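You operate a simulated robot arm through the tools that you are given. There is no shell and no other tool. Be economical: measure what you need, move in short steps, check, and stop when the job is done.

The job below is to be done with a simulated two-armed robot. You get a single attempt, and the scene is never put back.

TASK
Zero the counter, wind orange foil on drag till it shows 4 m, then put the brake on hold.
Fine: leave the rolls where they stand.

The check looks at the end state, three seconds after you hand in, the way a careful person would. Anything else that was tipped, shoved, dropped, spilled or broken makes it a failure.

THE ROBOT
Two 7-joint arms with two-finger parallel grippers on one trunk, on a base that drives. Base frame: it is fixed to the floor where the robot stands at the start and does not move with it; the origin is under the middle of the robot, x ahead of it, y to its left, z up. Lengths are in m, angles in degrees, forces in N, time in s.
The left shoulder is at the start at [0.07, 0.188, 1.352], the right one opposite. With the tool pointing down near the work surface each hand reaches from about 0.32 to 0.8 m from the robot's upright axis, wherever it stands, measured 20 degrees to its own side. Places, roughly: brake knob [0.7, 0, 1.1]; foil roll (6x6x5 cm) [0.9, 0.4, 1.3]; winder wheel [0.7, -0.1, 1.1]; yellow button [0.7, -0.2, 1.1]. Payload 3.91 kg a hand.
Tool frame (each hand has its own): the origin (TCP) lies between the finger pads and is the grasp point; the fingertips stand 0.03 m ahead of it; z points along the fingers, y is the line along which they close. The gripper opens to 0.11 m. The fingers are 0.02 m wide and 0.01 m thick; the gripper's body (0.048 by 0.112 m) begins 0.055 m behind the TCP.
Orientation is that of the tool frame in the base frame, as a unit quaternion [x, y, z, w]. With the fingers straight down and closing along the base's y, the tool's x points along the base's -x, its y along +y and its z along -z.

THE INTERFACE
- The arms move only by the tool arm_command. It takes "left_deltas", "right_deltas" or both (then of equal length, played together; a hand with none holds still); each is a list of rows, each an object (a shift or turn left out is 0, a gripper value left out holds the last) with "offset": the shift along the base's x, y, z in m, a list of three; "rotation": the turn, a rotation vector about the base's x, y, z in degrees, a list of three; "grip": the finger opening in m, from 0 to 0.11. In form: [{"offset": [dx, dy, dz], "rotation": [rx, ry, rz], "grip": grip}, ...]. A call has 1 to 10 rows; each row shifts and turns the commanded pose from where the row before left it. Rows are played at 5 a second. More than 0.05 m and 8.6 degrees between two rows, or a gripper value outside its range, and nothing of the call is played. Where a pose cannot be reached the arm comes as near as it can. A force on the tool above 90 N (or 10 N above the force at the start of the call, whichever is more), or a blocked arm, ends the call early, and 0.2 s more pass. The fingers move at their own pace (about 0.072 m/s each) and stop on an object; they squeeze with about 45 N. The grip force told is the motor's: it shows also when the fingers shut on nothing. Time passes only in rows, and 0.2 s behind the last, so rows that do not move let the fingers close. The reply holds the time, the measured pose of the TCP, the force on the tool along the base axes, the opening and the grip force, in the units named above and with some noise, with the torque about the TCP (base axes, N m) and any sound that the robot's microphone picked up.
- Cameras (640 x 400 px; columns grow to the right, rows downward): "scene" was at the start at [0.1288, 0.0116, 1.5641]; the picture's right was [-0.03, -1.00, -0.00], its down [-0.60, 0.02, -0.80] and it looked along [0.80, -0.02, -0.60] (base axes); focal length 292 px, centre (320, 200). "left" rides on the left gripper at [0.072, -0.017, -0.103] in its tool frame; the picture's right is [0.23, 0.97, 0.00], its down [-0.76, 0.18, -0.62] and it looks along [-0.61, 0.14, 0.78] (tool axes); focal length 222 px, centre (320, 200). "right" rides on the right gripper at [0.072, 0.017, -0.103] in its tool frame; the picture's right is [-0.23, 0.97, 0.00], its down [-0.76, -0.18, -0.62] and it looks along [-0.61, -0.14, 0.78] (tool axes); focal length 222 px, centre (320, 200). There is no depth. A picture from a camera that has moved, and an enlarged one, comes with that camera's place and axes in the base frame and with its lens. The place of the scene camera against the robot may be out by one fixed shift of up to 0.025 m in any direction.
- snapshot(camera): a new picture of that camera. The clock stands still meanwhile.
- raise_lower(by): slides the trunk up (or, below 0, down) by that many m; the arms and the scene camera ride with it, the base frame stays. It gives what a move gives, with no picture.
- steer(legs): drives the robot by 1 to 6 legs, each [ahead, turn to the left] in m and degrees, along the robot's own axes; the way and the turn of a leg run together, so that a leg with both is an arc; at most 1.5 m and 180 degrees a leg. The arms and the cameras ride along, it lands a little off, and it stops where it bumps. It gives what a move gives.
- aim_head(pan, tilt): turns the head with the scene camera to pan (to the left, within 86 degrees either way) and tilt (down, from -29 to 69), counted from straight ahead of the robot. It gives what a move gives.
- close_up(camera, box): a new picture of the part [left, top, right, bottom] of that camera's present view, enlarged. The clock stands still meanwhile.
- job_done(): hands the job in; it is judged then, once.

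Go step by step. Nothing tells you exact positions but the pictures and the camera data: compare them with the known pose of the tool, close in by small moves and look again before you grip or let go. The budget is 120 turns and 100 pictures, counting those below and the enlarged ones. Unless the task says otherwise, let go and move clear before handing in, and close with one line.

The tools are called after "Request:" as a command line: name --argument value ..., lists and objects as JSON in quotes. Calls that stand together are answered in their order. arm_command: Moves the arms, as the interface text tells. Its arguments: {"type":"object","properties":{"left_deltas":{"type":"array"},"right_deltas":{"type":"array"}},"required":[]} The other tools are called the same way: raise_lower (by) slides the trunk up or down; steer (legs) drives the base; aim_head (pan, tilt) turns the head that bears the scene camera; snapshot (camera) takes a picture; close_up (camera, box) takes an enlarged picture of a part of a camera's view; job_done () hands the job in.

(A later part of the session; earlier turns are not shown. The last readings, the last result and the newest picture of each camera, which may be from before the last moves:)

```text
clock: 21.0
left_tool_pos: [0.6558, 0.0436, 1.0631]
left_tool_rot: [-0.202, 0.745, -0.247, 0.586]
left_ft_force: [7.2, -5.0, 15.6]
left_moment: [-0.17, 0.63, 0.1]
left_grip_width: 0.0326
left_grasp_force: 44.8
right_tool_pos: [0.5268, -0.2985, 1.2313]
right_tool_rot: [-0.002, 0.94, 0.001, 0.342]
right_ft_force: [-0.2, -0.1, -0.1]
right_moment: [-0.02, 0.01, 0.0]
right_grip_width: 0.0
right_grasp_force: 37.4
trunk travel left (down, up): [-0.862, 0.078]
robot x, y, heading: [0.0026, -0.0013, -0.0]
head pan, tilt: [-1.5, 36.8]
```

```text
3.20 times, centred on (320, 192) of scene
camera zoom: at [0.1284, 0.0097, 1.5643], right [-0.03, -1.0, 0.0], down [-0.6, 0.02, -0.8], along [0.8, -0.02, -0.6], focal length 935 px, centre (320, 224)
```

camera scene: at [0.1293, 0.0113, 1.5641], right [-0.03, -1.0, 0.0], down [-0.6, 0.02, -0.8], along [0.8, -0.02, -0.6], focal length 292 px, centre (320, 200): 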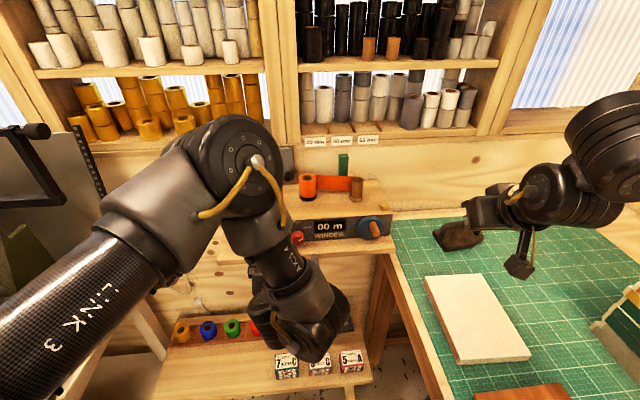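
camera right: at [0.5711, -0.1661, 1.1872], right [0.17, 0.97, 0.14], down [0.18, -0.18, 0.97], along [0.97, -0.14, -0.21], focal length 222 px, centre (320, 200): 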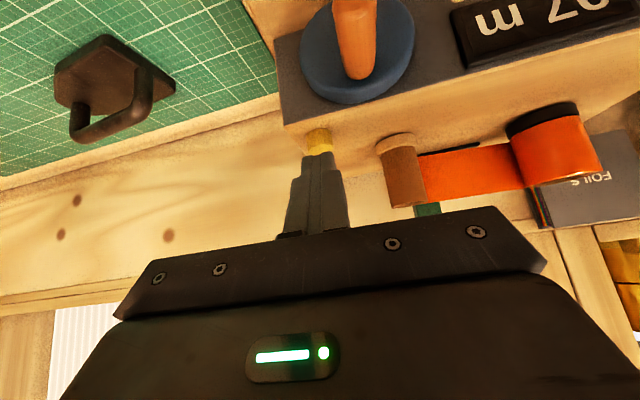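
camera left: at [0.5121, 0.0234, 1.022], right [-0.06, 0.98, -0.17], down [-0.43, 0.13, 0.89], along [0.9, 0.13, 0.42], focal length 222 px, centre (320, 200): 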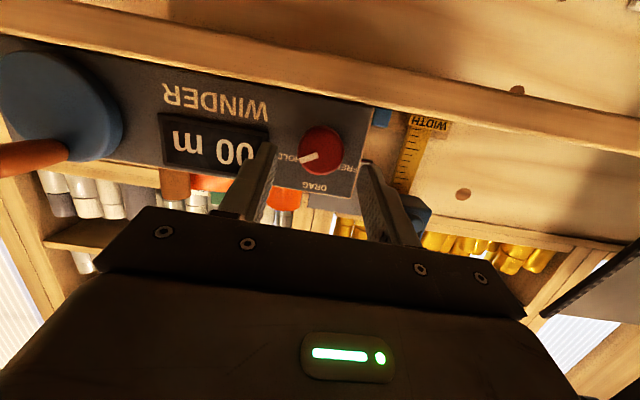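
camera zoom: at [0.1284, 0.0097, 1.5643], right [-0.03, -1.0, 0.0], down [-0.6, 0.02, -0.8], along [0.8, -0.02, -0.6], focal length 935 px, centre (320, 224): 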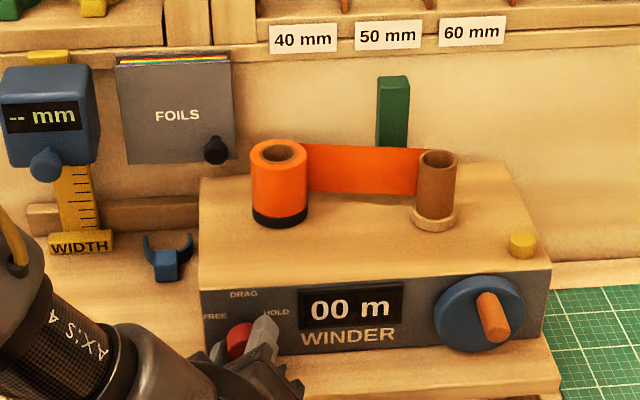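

The knob turns with the hand, and about 20° remain to DRAG. I'll turn it the rest of the way.

Request:
arm_command --left_deltas '[{"offset": [0, 0.0008, -0.0007], "rotation": [-7.5, 0, 0]}, {"offset": [0, 0.0007, -0.0007], "rotation": [-7.5, 0, 0]}, {"offset": [0, 0.0004, -0.0006], "rotation": [-6, 0, 0]}, {}]'

Request:
close_up --camera "left" --box '[200, 80, 440, 230]'

```text
clock: 22.0
left_tool_pos: [0.6567, 0.0479, 1.0613]
left_tool_rot: [-0.287, 0.717, -0.327, 0.544]
left_ft_force: [-2.5, -8.9, 8.8]
left_moment: [-0.12, -0.18, -0.4]
left_grip_width: 0.0365
left_grasp_force: 5.6
left hand out of reach, approached as far as the arm can: row 1, 2, 3
right_tool_pos: [0.5259, -0.2971, 1.2317]
right_tool_rot: [-0.003, 0.939, 0.002, 0.343]
right_ft_force: [0.2, 0.0, 0.1]
right_moment: [-0.01, 0.02, 0.01]
right_grip_width: 0.0
right_grasp_force: 37.8
trunk travel left (down, up): [-0.862, 0.078]
robot x, y, heading: [0.0005, 0.0012, 0.1]
head pan, tilt: [-1.5, 36.8]
```

```text
2.67 times, centred on (320, 155) of left
camera zoom: at [0.5388, -0.0015, 1.0523], right [-0.11, 0.43, -0.9], down [-0.43, 0.79, 0.43], along [0.9, 0.43, 0.1], focal length 592 px, centre (320, 320)
```

zoom: 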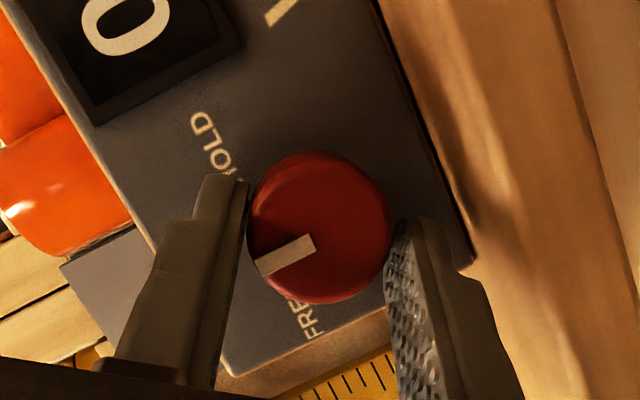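

The pointer now points straight up, at DRAG. I'll open and back the left hand off a few centimetres, keeping its orientation for later, and verify from the scene camera.

Request:
arm_command --left_deltas '[{"grip": 0.06}, {}, {"offset": [-0.02, 0, 0]}, {"offset": [-0.03, 0.01, 0]}, {"offset": [-0.03, 0.02, 0]}, {}]'

Request:
close_up --camera "scene" --box '[220, 130, 420, 255]'

Request:
snapshot --camera "left"

```text
clock: 23.4
left_tool_pos: [0.578, 0.0807, 1.0592]
left_tool_rot: [-0.287, 0.718, -0.328, 0.543]
left_ft_force: [0.2, -0.1, 0.6]
left_moment: [0.02, 0.03, -0.03]
left_grip_width: 0.06
left_grasp_force: 0.1
right_tool_pos: [0.5272, -0.2961, 1.2323]
right_tool_rot: [-0.003, 0.94, 0.001, 0.341]
right_ft_force: [0.1, 0.1, 0.0]
right_moment: [0.01, -0.06, 0.03]
right_grip_width: 0.0001
right_grasp_force: 37.9
trunk travel left (down, up): [-0.862, 0.078]
robot x, y, heading: [0.0008, -0.0024, 0.2]
head pan, tilt: [-1.5, 36.8]
```

```text
3.20 times, centred on (320, 192) of scene
camera zoom: at [0.1298, 0.0111, 1.564], right [-0.03, -1.0, 0.0], down [-0.6, 0.02, -0.8], along [0.8, -0.02, -0.6], focal length 935 px, centre (320, 224)
```

zoom: 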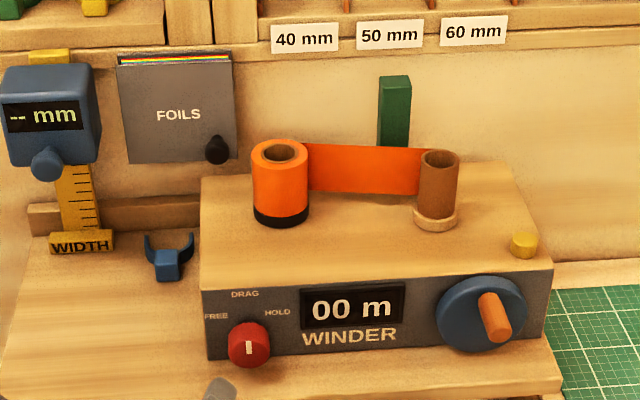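

```text
60 pictures are left
camera left: at [0.4603, 0.0316, 1.0503], right [-0.11, 0.43, -0.9], down [-0.43, 0.79, 0.43], along [0.9, 0.43, 0.1], focal length 222 px, centre (320, 200)
```

left: 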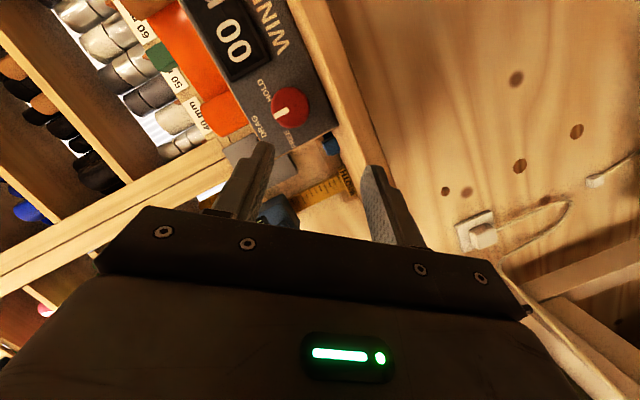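

The brake is at DRAG and the counter is still 00 m. Next I'll bring the right hand in front of the wheel, levelled and open.

Request:
arm_command --right_deltas '[{"offset": [0.005, 0.025, -0.022], "rotation": [0, -6, 0], "grip": 0.06}, {"offset": [0.005, 0.025, -0.022], "rotation": [0, -6, 0]}, {"offset": [0.005, 0.025, -0.022], "rotation": [0, -6, 0]}, {"offset": [0.005, 0.025, -0.022], "rotation": [0, -6, 0]}, {"offset": [0.005, 0.025, -0.022], "rotation": [0, -6, 0]}, {"offset": [0.005, 0.025, -0.022], "rotation": [0, -6, 0]}, {}]'

Request:
snapshot --camera "right"

Request:
close_up --camera "scene" --box '[260, 130, 460, 255]'

```text
clock: 25.0
left_tool_pos: [0.5771, 0.0806, 1.0598]
left_tool_rot: [-0.287, 0.718, -0.327, 0.544]
left_ft_force: [-1.4, -0.1, -1.1]
left_moment: [0.01, 0.0, 0.01]
left_grip_width: 0.0602
left_grasp_force: 0.1
right_tool_pos: [0.5816, -0.1591, 1.0894]
right_tool_rot: [-0.022, 0.799, 0.006, 0.601]
right_ft_force: [0.0, -0.1, 0.0]
right_moment: [0.01, -0.02, -0.01]
right_grip_width: 0.06
right_grasp_force: 0.0
right hand out of reach, approached as far as the arm can: row 1, 2, 3
trunk travel left (down, up): [-0.862, 0.078]
robot x, y, heading: [-0.0002, -0.0003, 0.1]
head pan, tilt: [-1.5, 36.8]
```

```text
59 pictures are left
camera right: at [0.4634, -0.1486, 1.0475], right [0.02, 0.98, 0.2], down [-0.38, -0.18, 0.91], along [0.92, -0.1, 0.37], focal length 222 px, centre (320, 200)
```

right: 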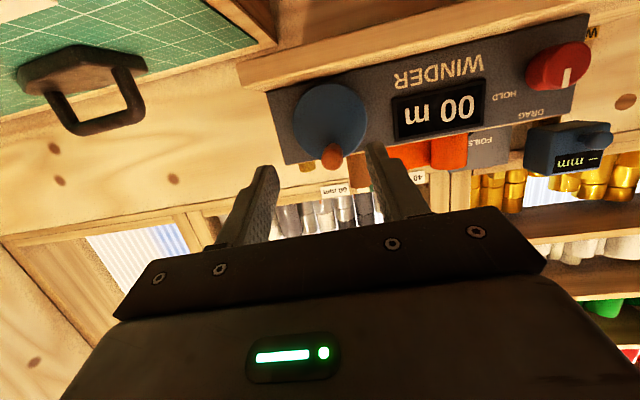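

```text
3.20 times, centred on (360, 192) of scene
camera zoom: at [0.1285, 0.0107, 1.5641], right [-0.03, -1.0, 0.0], down [-0.6, 0.02, -0.8], along [0.8, -0.02, -0.6], focal length 935 px, centre (192, 224)
```

zoom: 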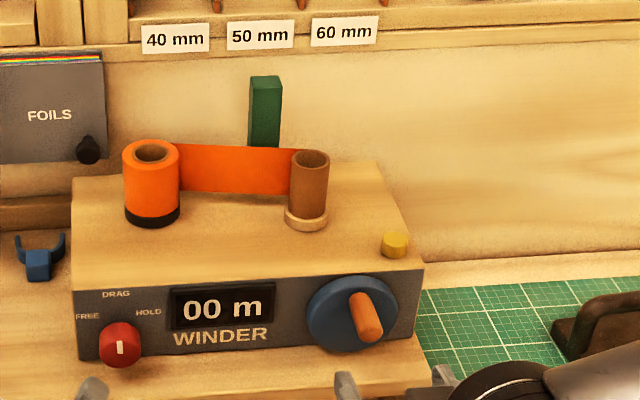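

The wheel centre is at about (y, z) = (-0.146, 1.057), and the peg is near the top, at about (-0.151, 1.083). I'll advance the open fingers around the peg.

Request:
arm_command --right_deltas '[{"offset": [0.025, 0.004, -0.002]}, {"offset": [0.025, 0.004, -0.002]}, {}]'

Request:
close_up --camera "right" --box '[200, 80, 440, 230]'

Request:
close_up --camera "scene" --box '[260, 130, 460, 255]'

```text
clock: 25.8
left_tool_pos: [0.5782, 0.0796, 1.0605]
left_tool_rot: [-0.286, 0.717, -0.328, 0.544]
left_ft_force: [0.4, 0.6, -0.4]
left_moment: [-0.01, 0.0, 0.04]
left_grip_width: 0.0601
left_grasp_force: 0.0
right_tool_pos: [0.6326, -0.1528, 1.0837]
right_tool_rot: [-0.023, 0.8, 0.005, 0.6]
right_ft_force: [0.2, 0.7, -0.3]
right_moment: [0.01, -0.03, -0.01]
right_grip_width: 0.0602
right_grasp_force: 0.0
trunk travel left (down, up): [-0.862, 0.078]
robot x, y, heading: [-0.0002, -0.0006, -0.1]
head pan, tilt: [-1.5, 36.8]
```

```text
2.67 times, centred on (320, 155) of right
camera zoom: at [0.5131, -0.1411, 1.0424], right [0.02, 0.98, 0.2], down [-0.38, -0.18, 0.91], along [0.92, -0.1, 0.37], focal length 592 px, centre (320, 320)
```

zoom: 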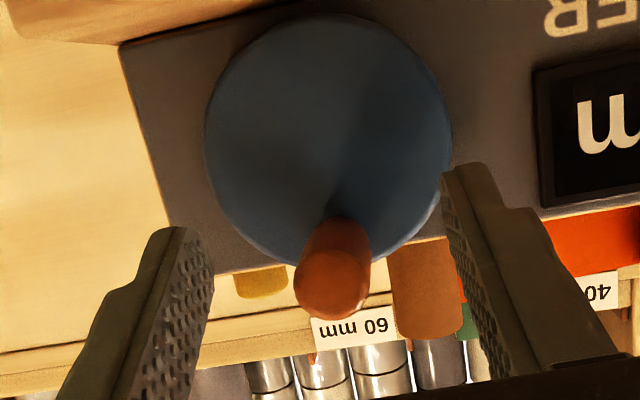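

```text
3.20 times, centred on (360, 192) of scene
camera zoom: at [0.1282, 0.0098, 1.5642], right [-0.03, -1.0, 0.0], down [-0.6, 0.02, -0.8], along [0.8, -0.02, -0.6], focal length 935 px, centre (192, 224)
```

zoom: 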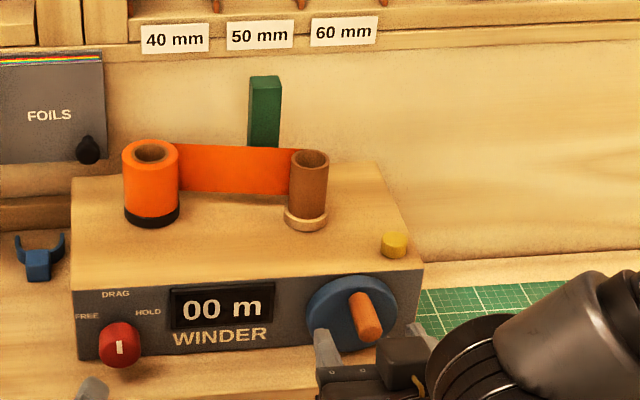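

The peg runs from about x 0.624 to 0.672 at y ≈ -0.148, z ≈ 1.08, and the fingers straddle it. I'll close on it to learn its diameter.

Request:
arm_command --right_deltas '[{"offset": [0.003, 0.004, -0.003]}, {"grip": 0.0}, {}, {}, {}]'

Request:
close_up --camera "right" --box '[200, 80, 440, 230]'

```text
clock: 27.0
left_tool_pos: [0.5786, 0.0807, 1.0592]
left_tool_rot: [-0.288, 0.718, -0.327, 0.544]
left_ft_force: [0.6, -0.2, 0.0]
left_moment: [0.0, 0.0, 0.0]
left_grip_width: 0.06
left_grasp_force: 0.1
right_tool_pos: [0.6356, -0.1467, 1.0813]
right_tool_rot: [-0.022, 0.799, 0.005, 0.6]
right_ft_force: [0.9, -0.7, -1.3]
right_moment: [-0.01, -0.19, 0.0]
right_grip_width: 0.0181
right_grasp_force: 44.8
trunk travel left (down, up): [-0.862, 0.078]
robot x, y, heading: [-0.0016, 0.0019, 0.2]
head pan, tilt: [-1.5, 36.8]
```

```text
2.67 times, centred on (320, 155) of right
camera zoom: at [0.5164, -0.1351, 1.0398], right [0.02, 0.98, 0.2], down [-0.38, -0.18, 0.91], along [0.93, -0.1, 0.37], focal length 592 px, centre (320, 320)
```

zoom: 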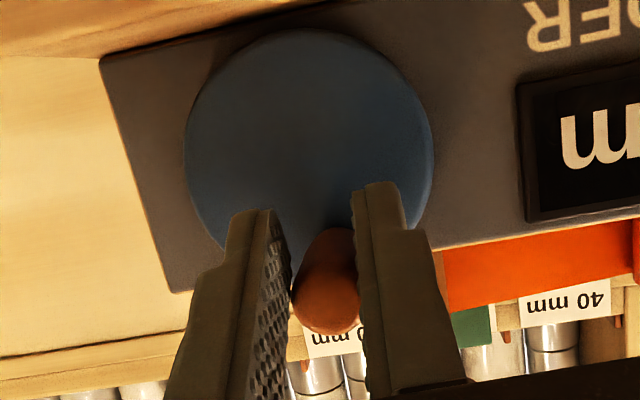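

The peg is gripped with an opening of 0.018 m. I'll test a quarter turn clockwise (top to right) with radius ≈ 0.0245 m and read the counter.

Request:
arm_command --right_deltas '[{"offset": [0, -0.0063, -0.0008]}, {"offset": [0, -0.0059, -0.0025]}, {"offset": [0, -0.0051, -0.0039]}, {"offset": [0, -0.0039, -0.0051]}, {"offset": [0, -0.0025, -0.0059]}, {"offset": [0, -0.0008, -0.0063]}, {}]'

Request:
close_up --camera "scene" --box '[260, 130, 460, 255]'

Request:
close_up --camera "right" --box '[200, 80, 440, 230]'

```text
clock: 28.6
left_tool_pos: [0.5779, 0.0806, 1.0592]
left_tool_rot: [-0.288, 0.717, -0.328, 0.543]
left_ft_force: [0.5, 0.4, -0.4]
left_moment: [0.0, -0.02, 0.03]
left_grip_width: 0.0601
left_grasp_force: 0.1
right_tool_pos: [0.6291, -0.1609, 1.0614]
right_tool_rot: [-0.02, 0.8, 0.002, 0.6]
right_ft_force: [-0.1, -0.4, 0.4]
right_moment: [0.0, 0.01, 0.0]
right_grip_width: 0.0
right_grasp_force: 37.6
right hand out of reach, approached as far as the arm can: row 4, 5, 6
trunk travel left (down, up): [-0.862, 0.078]
robot x, y, heading: [0.0017, 0.0012, 0.1]
head pan, tilt: [-1.5, 36.8]
```

```text
3.20 times, centred on (360, 192) of scene
camera zoom: at [0.1293, 0.0112, 1.564], right [-0.03, -1.0, 0.0], down [-0.6, 0.02, -0.8], along [0.8, -0.02, -0.6], focal length 935 px, centre (192, 224)
```

zoom: 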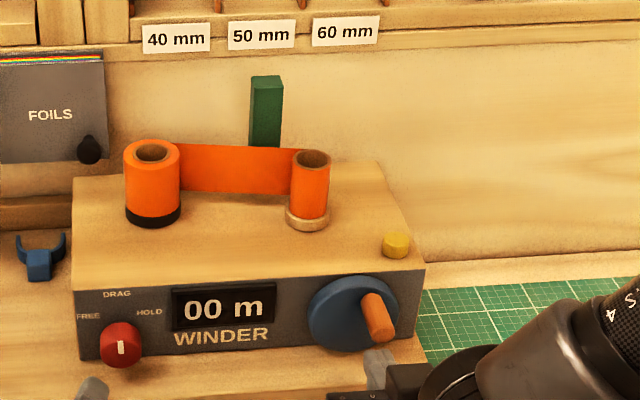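

```text
2.67 times, centred on (320, 155) of right
camera zoom: at [0.5107, -0.1486, 1.0201], right [0.03, 0.98, 0.2], down [-0.38, -0.17, 0.91], along [0.93, -0.1, 0.37], focal length 592 px, centre (320, 320)
```

zoom: 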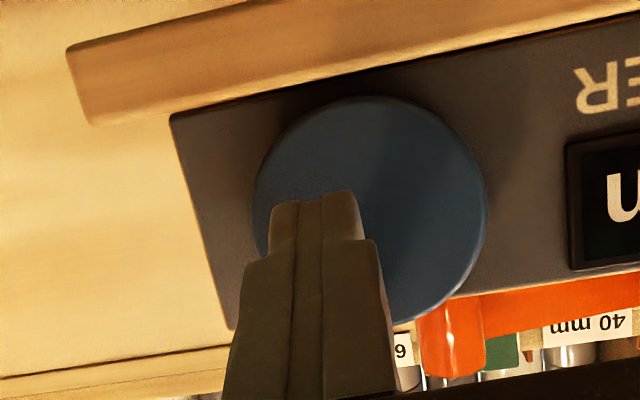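

Turning clockwise does wind foil onto the core, but the arm is too folded here and slipped off the peg at about 50°. Both hands are free, so I'll drive the robot straight back 0.12 m for better reach.

Request:
steer --legs '[[-0.12, 0]]'

Request:
snapshot --camera "scene"

Request:
snapshot --camera "right"

```text
clock: 29.8
left_tool_pos: [0.4586, 0.0814, 1.0599]
left_tool_rot: [-0.287, 0.717, -0.327, 0.544]
left_ft_force: [-0.4, -0.2, 0.4]
left_moment: [0.01, 0.02, 0.0]
left_grip_width: 0.06
left_grasp_force: 0.1
right_tool_pos: [0.5108, -0.16, 1.0615]
right_tool_rot: [-0.021, 0.8, 0.003, 0.6]
right_ft_force: [0.1, -0.1, -0.8]
right_moment: [-0.01, 0.0, 0.0]
right_grip_width: 0.0003
right_grasp_force: 37.7
trunk travel left (down, up): [-0.862, 0.078]
robot x, y, heading: [-0.1183, -0.0008, 0.1]
head pan, tilt: [-1.5, 36.8]
```

```text
52 pictures are left
camera scene: at [0.0096, 0.0119, 1.564], right [-0.02, -1.0, 0.0], down [-0.6, 0.01, -0.8], along [0.8, -0.02, -0.6], focal length 292 px, centre (320, 200)
```

scene: 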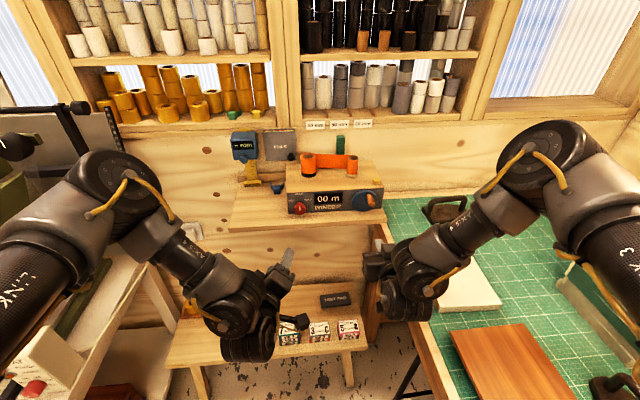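

```text
51 pictures are left
camera right: at [0.3916, -0.1479, 1.0204], right [0.03, 0.98, 0.2], down [-0.38, -0.17, 0.91], along [0.93, -0.1, 0.37], focal length 222 px, centre (320, 200)
```

right: 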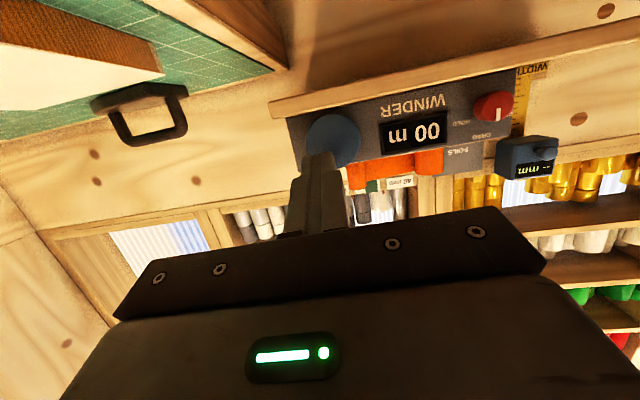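

I have better working distance now, and the peg should be at about (-0.163, 1.074). I'll open the right hand, advance and look.

Request:
arm_command --right_deltas '[{"offset": [0.03, -0.001, 0.006], "grip": 0.06}, {"offset": [0.03, -0.001, 0.005]}, {"offset": [0.03, -0.001, 0.004]}, {}]'

Request:
close_up --camera "right" --box '[200, 80, 440, 230]'

```text
clock: 30.8
left_tool_pos: [0.4598, 0.0824, 1.0606]
left_tool_rot: [-0.289, 0.717, -0.327, 0.544]
left_ft_force: [0.1, 0.3, 0.2]
left_moment: [0.04, -0.01, 0.02]
left_grip_width: 0.06
left_grasp_force: 0.0
right_tool_pos: [0.5961, -0.1556, 1.0807]
right_tool_rot: [-0.022, 0.8, 0.003, 0.599]
right_ft_force: [-0.7, 0.3, 0.4]
right_moment: [-0.02, 0.0, -0.02]
right_grip_width: 0.06
right_grasp_force: 0.1
right hand out of reach, approached as far as the arm can: row 1
trunk travel left (down, up): [-0.862, 0.078]
robot x, y, heading: [-0.1232, 0.0005, -0.1]
head pan, tilt: [-1.5, 36.8]
```

```text
2.67 times, centred on (320, 155) of right
camera zoom: at [0.4775, -0.1437, 1.039], right [0.03, 0.98, 0.2], down [-0.38, -0.17, 0.91], along [0.93, -0.1, 0.37], focal length 592 px, centre (320, 320)
```

zoom: 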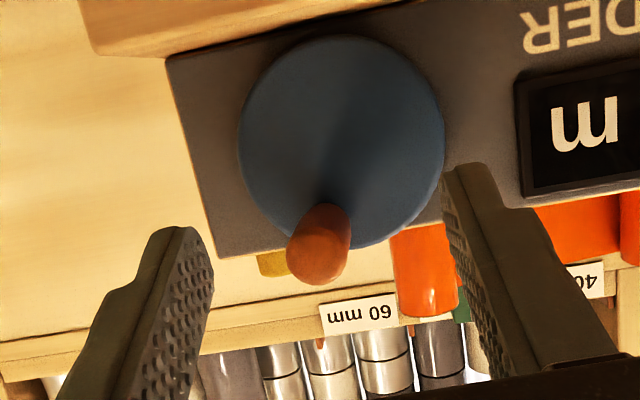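

The peg is now about 20° past the top, with centre ≈ (-0.1457, 1.0572) and r ≈ 0.0235. I'll advance, grip, and turn 90° in small steps.

Request:
arm_command --right_deltas '[{"offset": [0.042, 0.001, -0.001]}, {"grip": 0.0}, {}, {}, {"offset": [0, -0.0055, -0.0028]}, {"offset": [0, -0.0045, -0.0041]}, {"offset": [0, -0.0033, -0.0052]}, {"offset": [0, -0.0018, -0.0059]}, {"offset": [0, -0.0003, -0.0061]}, {"offset": [0, 0.0013, -0.006]}]'

Request:
close_up --camera "scene" --box '[260, 150, 420, 250]'

Request:
close_up --camera "right" --box '[200, 80, 440, 230]'

```text
clock: 33.0
left_tool_pos: [0.4582, 0.0812, 1.0604]
left_tool_rot: [-0.288, 0.717, -0.327, 0.544]
left_ft_force: [0.3, -0.3, -0.5]
left_moment: [-0.02, 0.04, 0.01]
left_grip_width: 0.06
left_grasp_force: 0.0
right_tool_pos: [0.636, -0.1692, 1.0494]
right_tool_rot: [-0.021, 0.8, 0.003, 0.6]
right_ft_force: [-0.2, 0.5, 1.1]
right_moment: [0.0, 0.0, 0.02]
right_grip_width: 0.0002
right_grasp_force: 36.8
trunk travel left (down, up): [-0.862, 0.078]
robot x, y, heading: [-0.1219, 0.0021, 0.1]
head pan, tilt: [-1.5, 36.8]
```

```text
4.00 times, centred on (340, 200) of scene
camera zoom: at [0.009, 0.0119, 1.5642], right [-0.02, -1.0, 0.0], down [-0.6, 0.01, -0.8], along [0.8, -0.02, -0.6], focal length 1169 px, centre (240, 200)
```

zoom: 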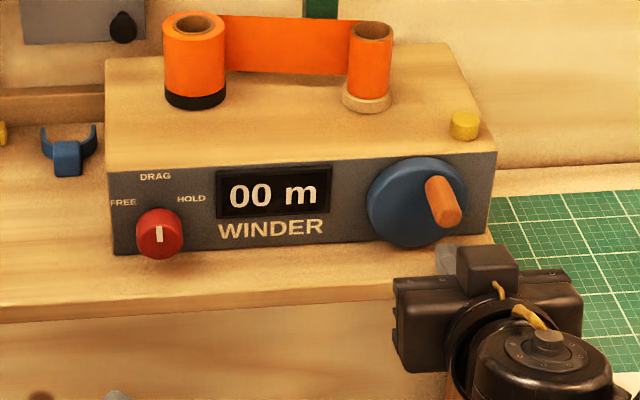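

```text
2.67 times, centred on (320, 155) of right
camera zoom: at [0.5176, -0.1562, 1.0081], right [0.03, 0.98, 0.2], down [-0.38, -0.17, 0.91], along [0.93, -0.1, 0.37], focal length 592 px, centre (320, 320)
```

zoom: 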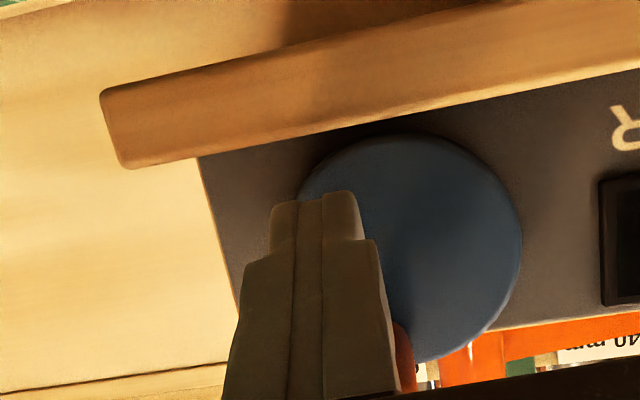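

The peg slipped out of the grip again, because friction can't carry the drag on the downward part. I'll use the closed fingers as a rod behind the peg instead and push it clockwise around the circle.

Request:
arm_command --right_deltas '[{"offset": [-0.03, 0, 0]}, {"offset": [-0.03, 0, 0]}, {"offset": [0, 0.018, 0.015]}, {"offset": [0, 0.0172, 0.0152]}, {"offset": [0.03, 0, 0]}, {"offset": [0.031, 0, 0]}, {}]'

Request:
close_up --camera "right" --box '[200, 80, 440, 230]'

```text
clock: 34.6
left_tool_pos: [0.4572, 0.0805, 1.0604]
left_tool_rot: [-0.288, 0.717, -0.327, 0.544]
left_ft_force: [0.5, -0.7, 0.7]
left_moment: [0.0, -0.03, -0.01]
left_grip_width: 0.0598
left_grasp_force: 0.0
right_tool_pos: [0.6387, -0.1321, 1.0808]
right_tool_rot: [-0.022, 0.799, 0.004, 0.6]
right_ft_force: [0.4, 0.4, 0.0]
right_moment: [-0.01, 0.01, -0.03]
right_grip_width: 0.0
right_grasp_force: 37.6
trunk travel left (down, up): [-0.862, 0.078]
robot x, y, heading: [-0.1203, 0.0007, 0.3]
head pan, tilt: [-1.5, 36.8]
```

```text
2.67 times, centred on (320, 155) of right
camera zoom: at [0.5194, -0.1195, 1.0395], right [0.03, 0.98, 0.2], down [-0.38, -0.17, 0.91], along [0.93, -0.1, 0.37], focal length 592 px, centre (320, 320)
```

zoom: 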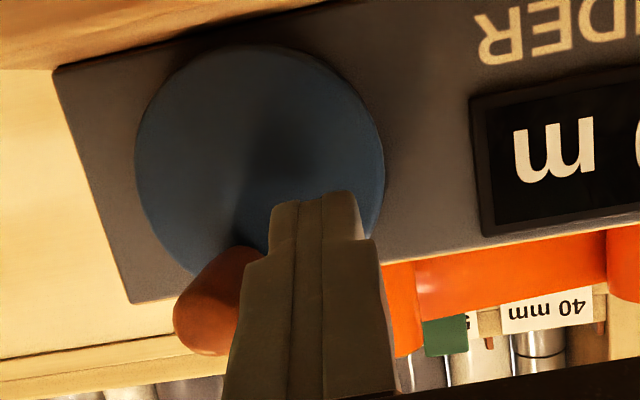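

The rod sits just behind the peg, with about 50° of lag. I'll push clockwise along the circle and check the counter.

Request:
arm_command --right_deltas '[{"offset": [0, -0.0057, 0.0023]}, {"offset": [0, -0.0061, 0.0008]}, {"offset": [0, -0.0061, -0.0008]}, {"offset": [0, -0.0057, -0.0023]}, {"offset": [0, -0.0049, -0.0037]}, {"offset": [0, -0.0037, -0.0049]}, {"offset": [0, -0.0023, -0.0057]}, {"offset": [0, -0.0008, -0.0061]}]'

Request:
close_up --camera "right" --box '[200, 60, 520, 260]'

Request:
close_up --camera "scene" --box '[260, 150, 420, 250]'

```text
clock: 36.4
left_tool_pos: [0.4593, 0.0868, 1.0592]
left_tool_rot: [-0.289, 0.717, -0.329, 0.543]
left_ft_force: [-0.1, -0.6, 0.3]
left_moment: [0.02, 0.02, 0.01]
left_grip_width: 0.0599
left_grasp_force: 0.0
right_tool_pos: [0.6385, -0.1598, 1.0582]
right_tool_rot: [-0.025, 0.8, 0.002, 0.599]
right_ft_force: [1.7, 31.3, -2.2]
right_moment: [-0.17, 0.01, 0.35]
right_grip_width: 0.0001
right_grasp_force: 37.2
trunk travel left (down, up): [-0.862, 0.078]
robot x, y, heading: [-0.1236, 0.0031, 0.4]
head pan, tilt: [-1.5, 36.8]
```

```text
2.00 times, centred on (360, 160) of right
camera zoom: at [0.5192, -0.1483, 1.017], right [0.02, 0.98, 0.19], down [-0.38, -0.17, 0.91], along [0.93, -0.09, 0.36], focal length 444 px, centre (240, 280)
```

zoom: 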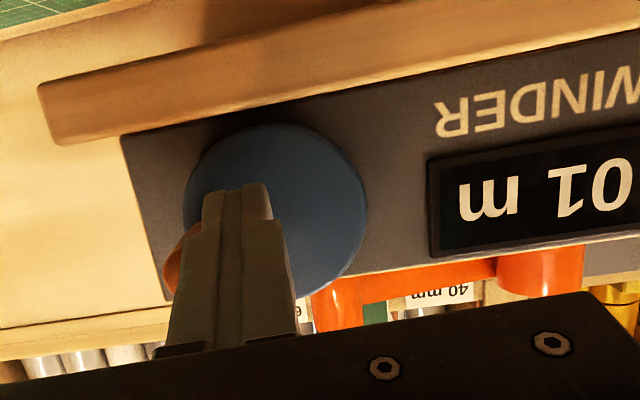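

```text
4.00 times, centred on (340, 200) of scene
camera zoom: at [0.0108, 0.0205, 1.5639], right [-0.02, -1.0, 0.01], down [-0.6, 0.01, -0.8], along [0.8, -0.02, -0.6], focal length 1169 px, centre (240, 200)
```

zoom: 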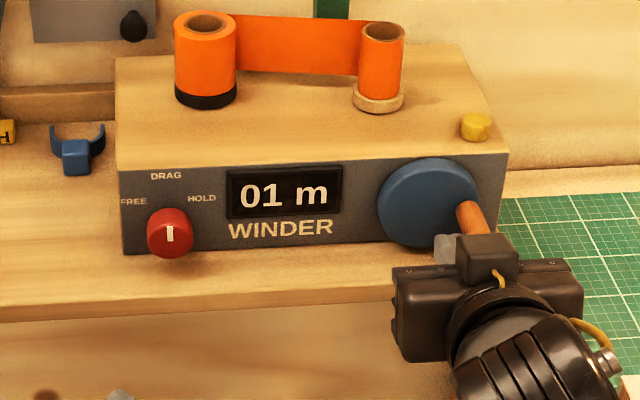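

The counter shows 01 m, so about one turn's fraction is on. The rod has drifted inside the peg, so I'll lift it above the peg and push down and around on a slightly larger radius.

Request:
arm_command --right_deltas '[{"offset": [0.0, 0.004, 0.012]}, {"offset": [0, -0.004, 0.012]}, {"offset": [0, -0.002, -0.007]}, {"offset": [0, -0.0026, -0.006]}, {"offset": [0, -0.002, -0.007]}, {"offset": [0, 0.0, -0.007]}, {"offset": [0, 0.001, -0.007]}, {"offset": [0, 0.003, -0.006]}]'

Request:
close_up --camera "right" --box '[200, 60, 520, 260]'

Request:
close_up --camera "scene" --box '[260, 150, 420, 250]'

```text
clock: 38.2
left_tool_pos: [0.4579, 0.0812, 1.0596]
left_tool_rot: [-0.288, 0.717, -0.327, 0.545]
left_ft_force: [0.7, 0.5, 0.0]
left_moment: [-0.01, 0.01, 0.0]
left_grip_width: 0.06
left_grasp_force: 0.1
right_tool_pos: [0.6386, -0.1725, 1.0437]
right_tool_rot: [-0.02, 0.8, 0.002, 0.6]
right_ft_force: [-0.1, -0.6, -0.7]
right_moment: [0.0, 0.03, 0.0]
right_grip_width: 0.0001
right_grasp_force: 37.8
trunk travel left (down, up): [-0.862, 0.078]
robot x, y, heading: [-0.1204, 0.0017, 0.1]
head pan, tilt: [-1.5, 36.8]
```

```text
2.00 times, centred on (360, 160) of right
camera zoom: at [0.5194, -0.1592, 1.0013], right [0.03, 0.98, 0.2], down [-0.38, -0.17, 0.91], along [0.92, -0.1, 0.37], focal length 444 px, centre (240, 280)
```

zoom: 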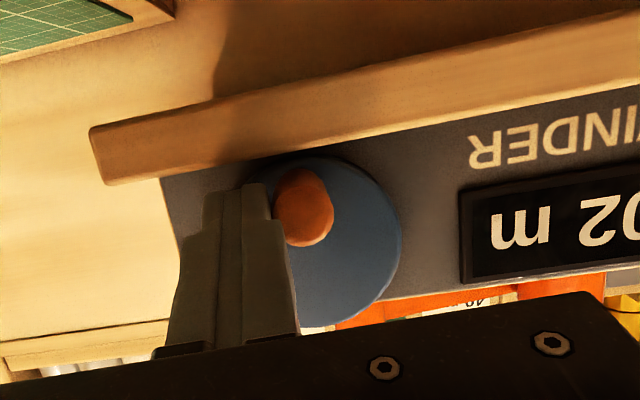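

```text
4.00 times, centred on (340, 200) of scene
camera zoom: at [0.0093, 0.0115, 1.5641], right [-0.02, -1.0, 0.0], down [-0.6, 0.01, -0.8], along [0.8, -0.02, -0.6], focal length 1169 px, centre (240, 200)
```

zoom: 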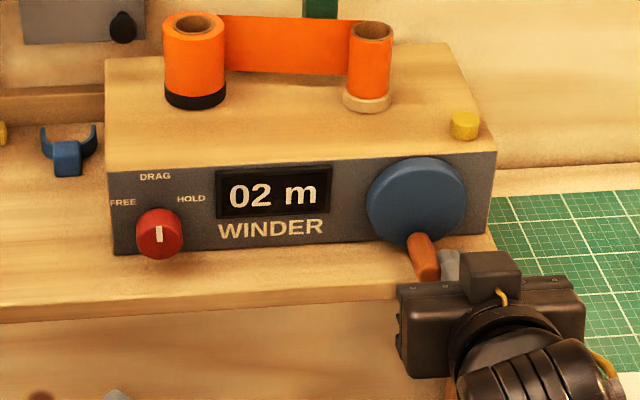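

The counter shows 02 m at about 165° of turn, with the peg near the bottom. Next I'll push it along the bottom to the left.

Request:
arm_command --right_deltas '[{"offset": [0.0, 0.009, -0.003]}, {"offset": [0, 0.0065, -0.003]}, {"offset": [0, 0.007, -0.002]}, {"offset": [0, 0.006, 0]}, {}]'

Request:
close_up --camera "right" --box '[200, 60, 520, 260]'

Request:
close_up --camera "scene" --box '[260, 150, 420, 250]'

```text
clock: 39.4
left_tool_pos: [0.4568, 0.0807, 1.0609]
left_tool_rot: [-0.287, 0.717, -0.328, 0.544]
left_ft_force: [-0.1, -0.7, 0.2]
left_moment: [0.01, 0.0, 0.02]
left_grip_width: 0.06
left_grasp_force: 0.1
right_tool_pos: [0.6367, -0.1429, 1.0374]
right_tool_rot: [-0.021, 0.799, 0.004, 0.601]
right_ft_force: [-2.0, -4.7, 8.9]
right_moment: [-0.05, -0.18, -0.2]
right_grip_width: 0.0
right_grasp_force: 37.3
trunk travel left (down, up): [-0.862, 0.078]
robot x, y, heading: [-0.1172, -0.0013, 0.0]
head pan, tilt: [-1.5, 36.8]
```

```text
2.00 times, centred on (360, 160) of right
camera zoom: at [0.5186, -0.1306, 0.9959], right [0.03, 0.98, 0.2], down [-0.38, -0.17, 0.91], along [0.92, -0.1, 0.37], focal length 444 px, centre (240, 280)
```

zoom: 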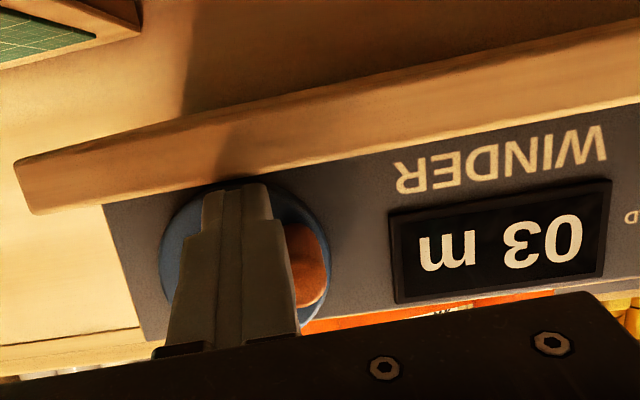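

```text
4.00 times, centred on (340, 200) of scene
camera zoom: at [0.0072, 0.011, 1.5644], right [-0.02, -1.0, 0.0], down [-0.6, 0.01, -0.8], along [0.8, -0.02, -0.6], focal length 1169 px, centre (240, 200)
```

zoom: 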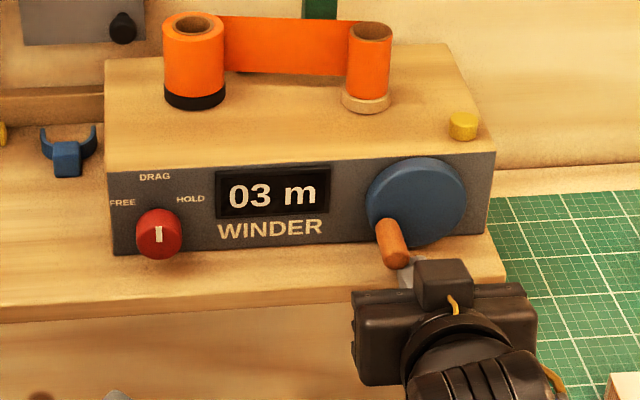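

The counter shows 03 m with the peg at about 240°. I'll continue up the left side in smaller steps.

Request:
arm_command --right_deltas '[{"offset": [0.0, 0.006, 0.001]}, {"offset": [0, 0.0055, 0.0015]}, {"offset": [0, 0.0045, 0.004]}, {}]'

Request:
close_up --camera "scene" --box '[260, 150, 420, 250]'

Request:
close_up --camera "right" --box '[200, 60, 520, 260]'

```text
clock: 40.4
left_tool_pos: [0.4587, 0.0804, 1.0599]
left_tool_rot: [-0.287, 0.717, -0.328, 0.544]
left_ft_force: [-0.4, 0.2, 0.4]
left_moment: [0.01, 0.01, 0.05]
left_grip_width: 0.06
left_grasp_force: 0.1
right_tool_pos: [0.6383, -0.1284, 1.0409]
right_tool_rot: [-0.021, 0.8, 0.003, 0.6]
right_ft_force: [0.4, -0.4, -0.4]
right_moment: [0.02, -0.01, 0.01]
right_grip_width: 0.0
right_grasp_force: 37.6
trunk travel left (down, up): [-0.862, 0.078]
robot x, y, heading: [-0.1188, 0.0001, 0.2]
head pan, tilt: [-1.5, 36.8]
```

```text
4.00 times, centred on (340, 200) of scene
camera zoom: at [0.0091, 0.011, 1.5641], right [-0.02, -1.0, 0.0], down [-0.6, 0.01, -0.8], along [0.8, -0.02, -0.6], focal length 1169 px, centre (240, 200)
```

zoom: 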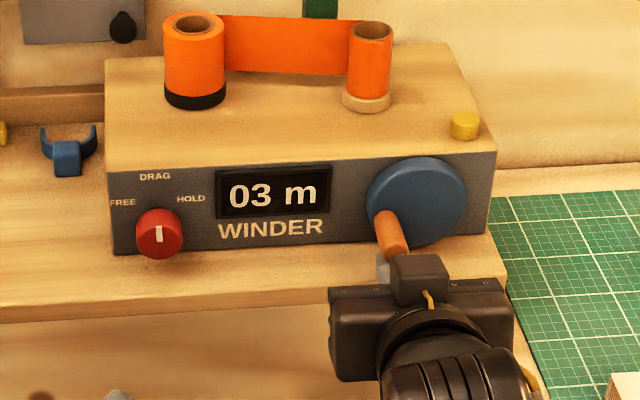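

```text
2.00 times, centred on (360, 160) of right
camera zoom: at [0.5189, -0.1149, 1.0], right [0.03, 0.98, 0.2], down [-0.38, -0.17, 0.91], along [0.93, -0.1, 0.37], focal length 444 px, centre (240, 280)
```

zoom: 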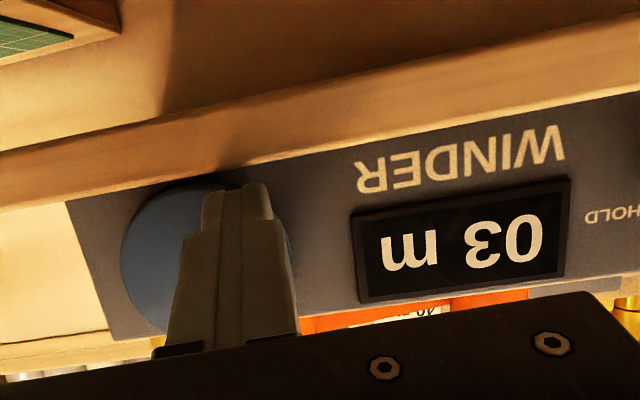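

The rod is now directly below the peg on the left side, still at 03 m. I'll push straight up in small steps.

Request:
arm_command --right_deltas '[{"offset": [0.0, 0.001, 0.005]}, {"offset": [0, 0.001, 0.005]}, {"offset": [0, 0, 0.005]}, {}]'

Request:
close_up --camera "scene" --box '[260, 150, 420, 250]'

```text
clock: 41.4
left_tool_pos: [0.4591, 0.0803, 1.0591]
left_tool_rot: [-0.288, 0.717, -0.327, 0.544]
left_ft_force: [-0.7, 0.2, 0.6]
left_moment: [-0.01, 0.01, 0.0]
left_grip_width: 0.06
left_grasp_force: 0.0
right_tool_pos: [0.6376, -0.1248, 1.0568]
right_tool_rot: [-0.021, 0.799, 0.003, 0.6]
right_ft_force: [-0.5, 0.1, -0.5]
right_moment: [-0.01, -0.04, 0.02]
right_grip_width: 0.0
right_grasp_force: 37.9
trunk travel left (down, up): [-0.862, 0.078]
robot x, y, heading: [-0.1179, 0.0014, 0.0]
head pan, tilt: [-1.5, 36.8]
```

```text
4.00 times, centred on (340, 200) of scene
camera zoom: at [0.0093, 0.0121, 1.5641], right [-0.02, -1.0, 0.0], down [-0.6, 0.01, -0.8], along [0.8, -0.02, -0.6], focal length 1169 px, centre (240, 200)
```

zoom: 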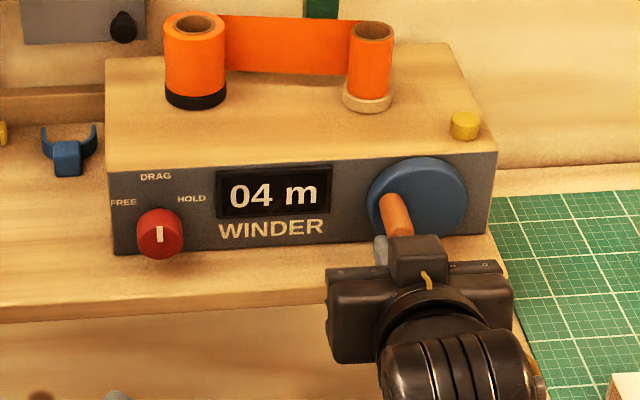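

The counter shows 04 m. I'll nudge a few degrees further so it isn't right on the edge, pull the right hand back and aside, and bring the left hand up to the brake knob.

Request:
arm_command --right_deltas '[{"offset": [0.0, 0, 0.004]}, {}, {"offset": [0, 0.001, -0.003]}, {"offset": [-0.03, 0, 0]}, {"offset": [-0.04, 0, 0]}, {"offset": [0, -0.04, 0.0]}, {"offset": [0, -0.04, 0.0]}]' --left_deltas '[{}, {}, {}, {"offset": [0.04, -0.008, 0]}, {"offset": [0.04, -0.008, 0]}, {"offset": [0.04, -0.008, 0]}, {"offset": [0.035, -0.008, 0.001]}]'

Request:
close_up --camera "scene" --box '[260, 150, 420, 250]'

Request:
close_up --camera "left" --box '[200, 80, 440, 230]'

```text
clock: 43.0
left_tool_pos: [0.5085, 0.0687, 1.0607]
left_tool_rot: [-0.288, 0.717, -0.325, 0.545]
left_ft_force: [0.6, -0.8, 0.1]
left_moment: [0.01, -0.02, 0.04]
left_grip_width: 0.0601
left_grasp_force: 0.0
left hand out of reach, approached as far as the arm can: row 5, 6, 7
right_tool_pos: [0.5684, -0.2071, 1.0556]
right_tool_rot: [-0.02, 0.8, 0.003, 0.6]
right_ft_force: [0.5, -0.5, 0.4]
right_moment: [0.04, -0.06, -0.01]
right_grip_width: 0.0
right_grasp_force: 37.8
trunk travel left (down, up): [-0.862, 0.078]
robot x, y, heading: [-0.118, -0.0041, 0.0]
head pan, tilt: [-1.5, 36.8]
```

```text
4.00 times, centred on (340, 200) of scene
camera zoom: at [0.0094, 0.0089, 1.5641], right [-0.02, -1.0, 0.0], down [-0.6, 0.02, -0.8], along [0.8, -0.02, -0.6], focal length 1169 px, centre (240, 200)
```

zoom: 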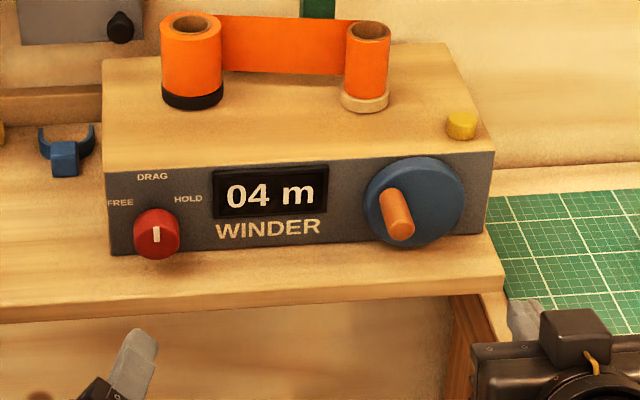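

```text
2.67 times, centred on (320, 155) of left
camera zoom: at [0.3901, 0.0197, 1.0521], right [-0.11, 0.43, -0.9], down [-0.43, 0.79, 0.43], along [0.9, 0.43, 0.1], focal length 592 px, centre (320, 320)
```

zoom: 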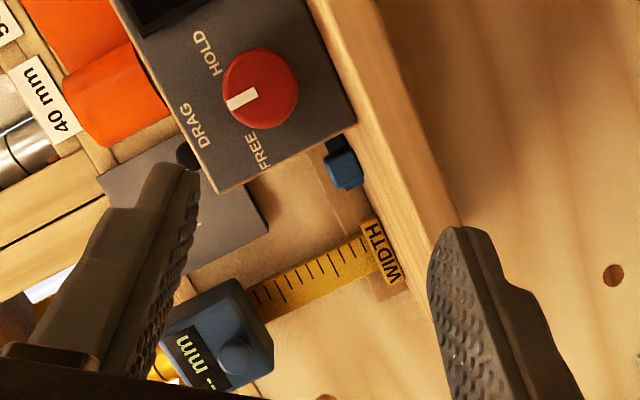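

The counter holds 04 m. The left wrist can't reach forward at this roll, so I'll unroll it partly and then advance.

Request:
arm_command --left_deltas '[{"rotation": [8, 0, 0]}, {"rotation": [8, 0, 0]}, {"rotation": [8, 0, 0]}, {"offset": [0.03, -0.008, 0.001]}, {"offset": [0.03, -0.008, 0.001]}, {"offset": [0.03, -0.008, 0.001]}, {"offset": [0.02, 0, 0]}, {}]'

Request:
close_up --camera "left" --box '[200, 80, 440, 230]'

```text
clock: 44.8
left_tool_pos: [0.617, 0.0464, 1.0642]
left_tool_rot: [-0.167, 0.77, -0.171, 0.592]
left_ft_force: [-0.1, 0.4, 1.4]
left_moment: [0.0, 0.0, 0.01]
left_grip_width: 0.0602
left_grasp_force: 0.0
right_tool_pos: [0.5682, -0.2047, 1.0571]
right_tool_rot: [-0.022, 0.8, 0.003, 0.6]
right_ft_force: [0.3, 0.6, -0.3]
right_moment: [0.02, 0.01, -0.02]
right_grip_width: 0.0001
right_grasp_force: 38.2
trunk travel left (down, up): [-0.862, 0.078]
robot x, y, heading: [-0.1199, -0.0029, -0.1]
head pan, tilt: [-1.5, 36.8]
```

```text
2.67 times, centred on (320, 155) of left
camera zoom: at [0.4997, 0.006, 1.0348], right [-0.11, 0.76, -0.64], down [-0.43, 0.55, 0.72], along [0.9, 0.36, 0.26], focal length 592 px, centre (320, 320)
```

zoom: 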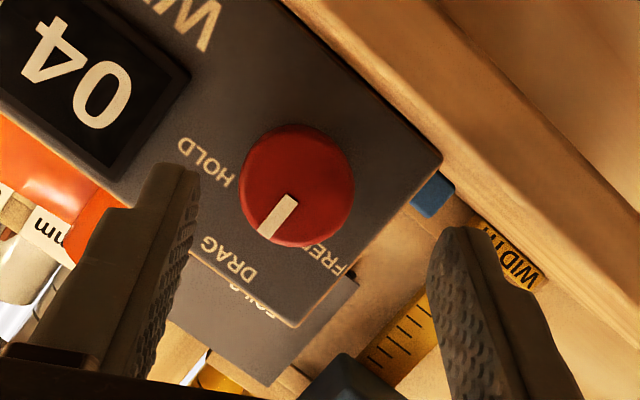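

The roll is about -25° and the knob axis is at (0.041, 1.056). I'll advance 3.9 cm and close on the knob.

Request:
arm_command --left_deltas '[{"offset": [0.02, -0.001, 0]}, {"offset": [0.019, 0, 0]}, {}, {"grip": 0.03}, {}, {}]'

Request:
close_up --camera "left" --box '[200, 80, 440, 230]'

```text
clock: 46.2
left_tool_pos: [0.6562, 0.0429, 1.0647]
left_tool_rot: [-0.168, 0.769, -0.171, 0.592]
left_ft_force: [2.9, -3.1, 5.4]
left_moment: [-0.04, 0.03, -0.23]
left_grip_width: 0.0322
left_grasp_force: 45.9
right_tool_pos: [0.5681, -0.2048, 1.0569]
right_tool_rot: [-0.02, 0.8, 0.002, 0.6]
right_ft_force: [0.9, 0.2, 0.1]
right_moment: [-0.01, -0.01, 0.02]
right_grip_width: 0.0
right_grasp_force: 37.4
trunk travel left (down, up): [-0.862, 0.078]
robot x, y, heading: [-0.1183, -0.0002, 0.1]
head pan, tilt: [-1.5, 36.8]
```

```text
2.67 times, centred on (320, 155) of left
camera zoom: at [0.5389, 0.0024, 1.0358], right [-0.11, 0.76, -0.64], down [-0.43, 0.55, 0.72], along [0.9, 0.35, 0.27], focal length 592 px, centre (320, 320)
```

zoom: 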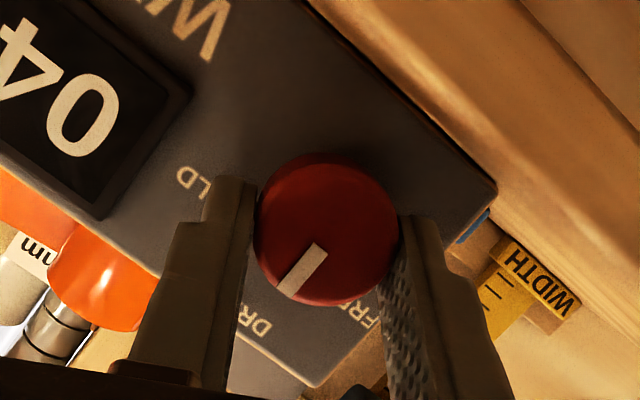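

The knob is gripped well. I'll turn it about +62° (clockwise) to HOLD.

Request:
arm_command --left_deltas '[{"offset": [0, -0.001, 0.0004], "rotation": [8, 0, 0]}, {"offset": [0, -0.0011, 0.0003], "rotation": [8, 0, 0]}, {"offset": [0, -0.0011, 0.0001], "rotation": [8, 0, 0]}, {"offset": [0, -0.0011, 0], "rotation": [8, 0, 0]}, {"offset": [0, -0.0011, -0.0002], "rotation": [8, 0, 0]}, {"offset": [0, -0.001, -0.0003], "rotation": [8, 0, 0]}, {"offset": [0, -0.001, -0.0005], "rotation": [8, 0, 0]}, {"offset": [0, -0.001, -0.0006], "rotation": [6, 0, 0]}, {}]'

Request:
close_up --camera "left" --box '[200, 80, 440, 230]'

Request:
close_up --camera "scene" --box '[260, 150, 420, 250]'

```text
clock: 48.2
left_tool_pos: [0.5613, 0.0401, 1.0925]
left_tool_rot: [0.161, 0.747, 0.249, 0.594]
left_ft_force: [-0.7, 0.7, 0.4]
left_moment: [0.02, 0.0, -0.03]
left_grip_width: 0.0299
left_grasp_force: 0.0
left hand out of reach, approached as far as the arm can: row 2, 3, 4, 5, 6, 7, 8
right_tool_pos: [0.5675, -0.2056, 1.0564]
right_tool_rot: [-0.021, 0.799, 0.003, 0.6]
right_ft_force: [-0.3, -0.4, -0.2]
right_moment: [-0.04, 0.01, 0.01]
right_grip_width: 0.0
right_grasp_force: 37.9
trunk travel left (down, up): [-0.862, 0.078]
robot x, y, heading: [-0.1222, 0.0001, -0.1]
head pan, tilt: [-1.5, 36.8]
```

```text
2.67 times, centred on (320, 155) of left
camera zoom: at [0.4435, 0.0469, 1.0435], right [-0.11, 0.92, 0.37], down [-0.43, -0.38, 0.82], along [0.9, -0.07, 0.44], focal length 592 px, centre (320, 320)
```

zoom: 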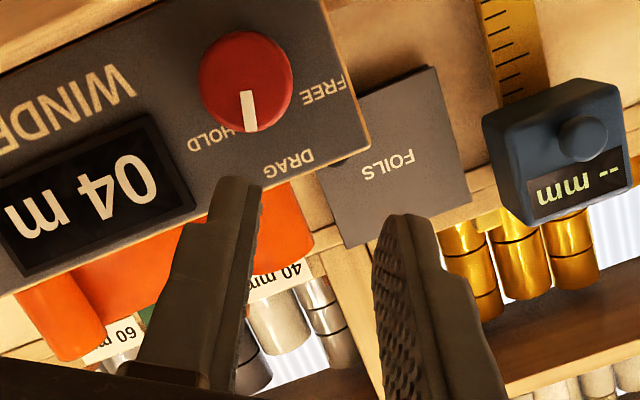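

```text
4.00 times, centred on (340, 200) of scene
camera zoom: at [0.0084, 0.0121, 1.5642], right [-0.02, -1.0, 0.0], down [-0.6, 0.01, -0.8], along [0.8, -0.02, -0.6], focal length 1169 px, centre (240, 200)
```

zoom: 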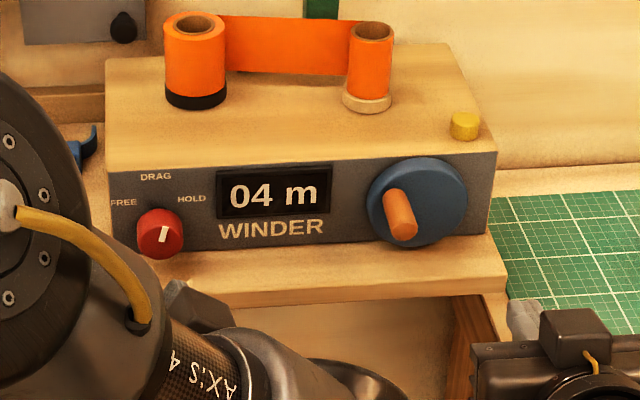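

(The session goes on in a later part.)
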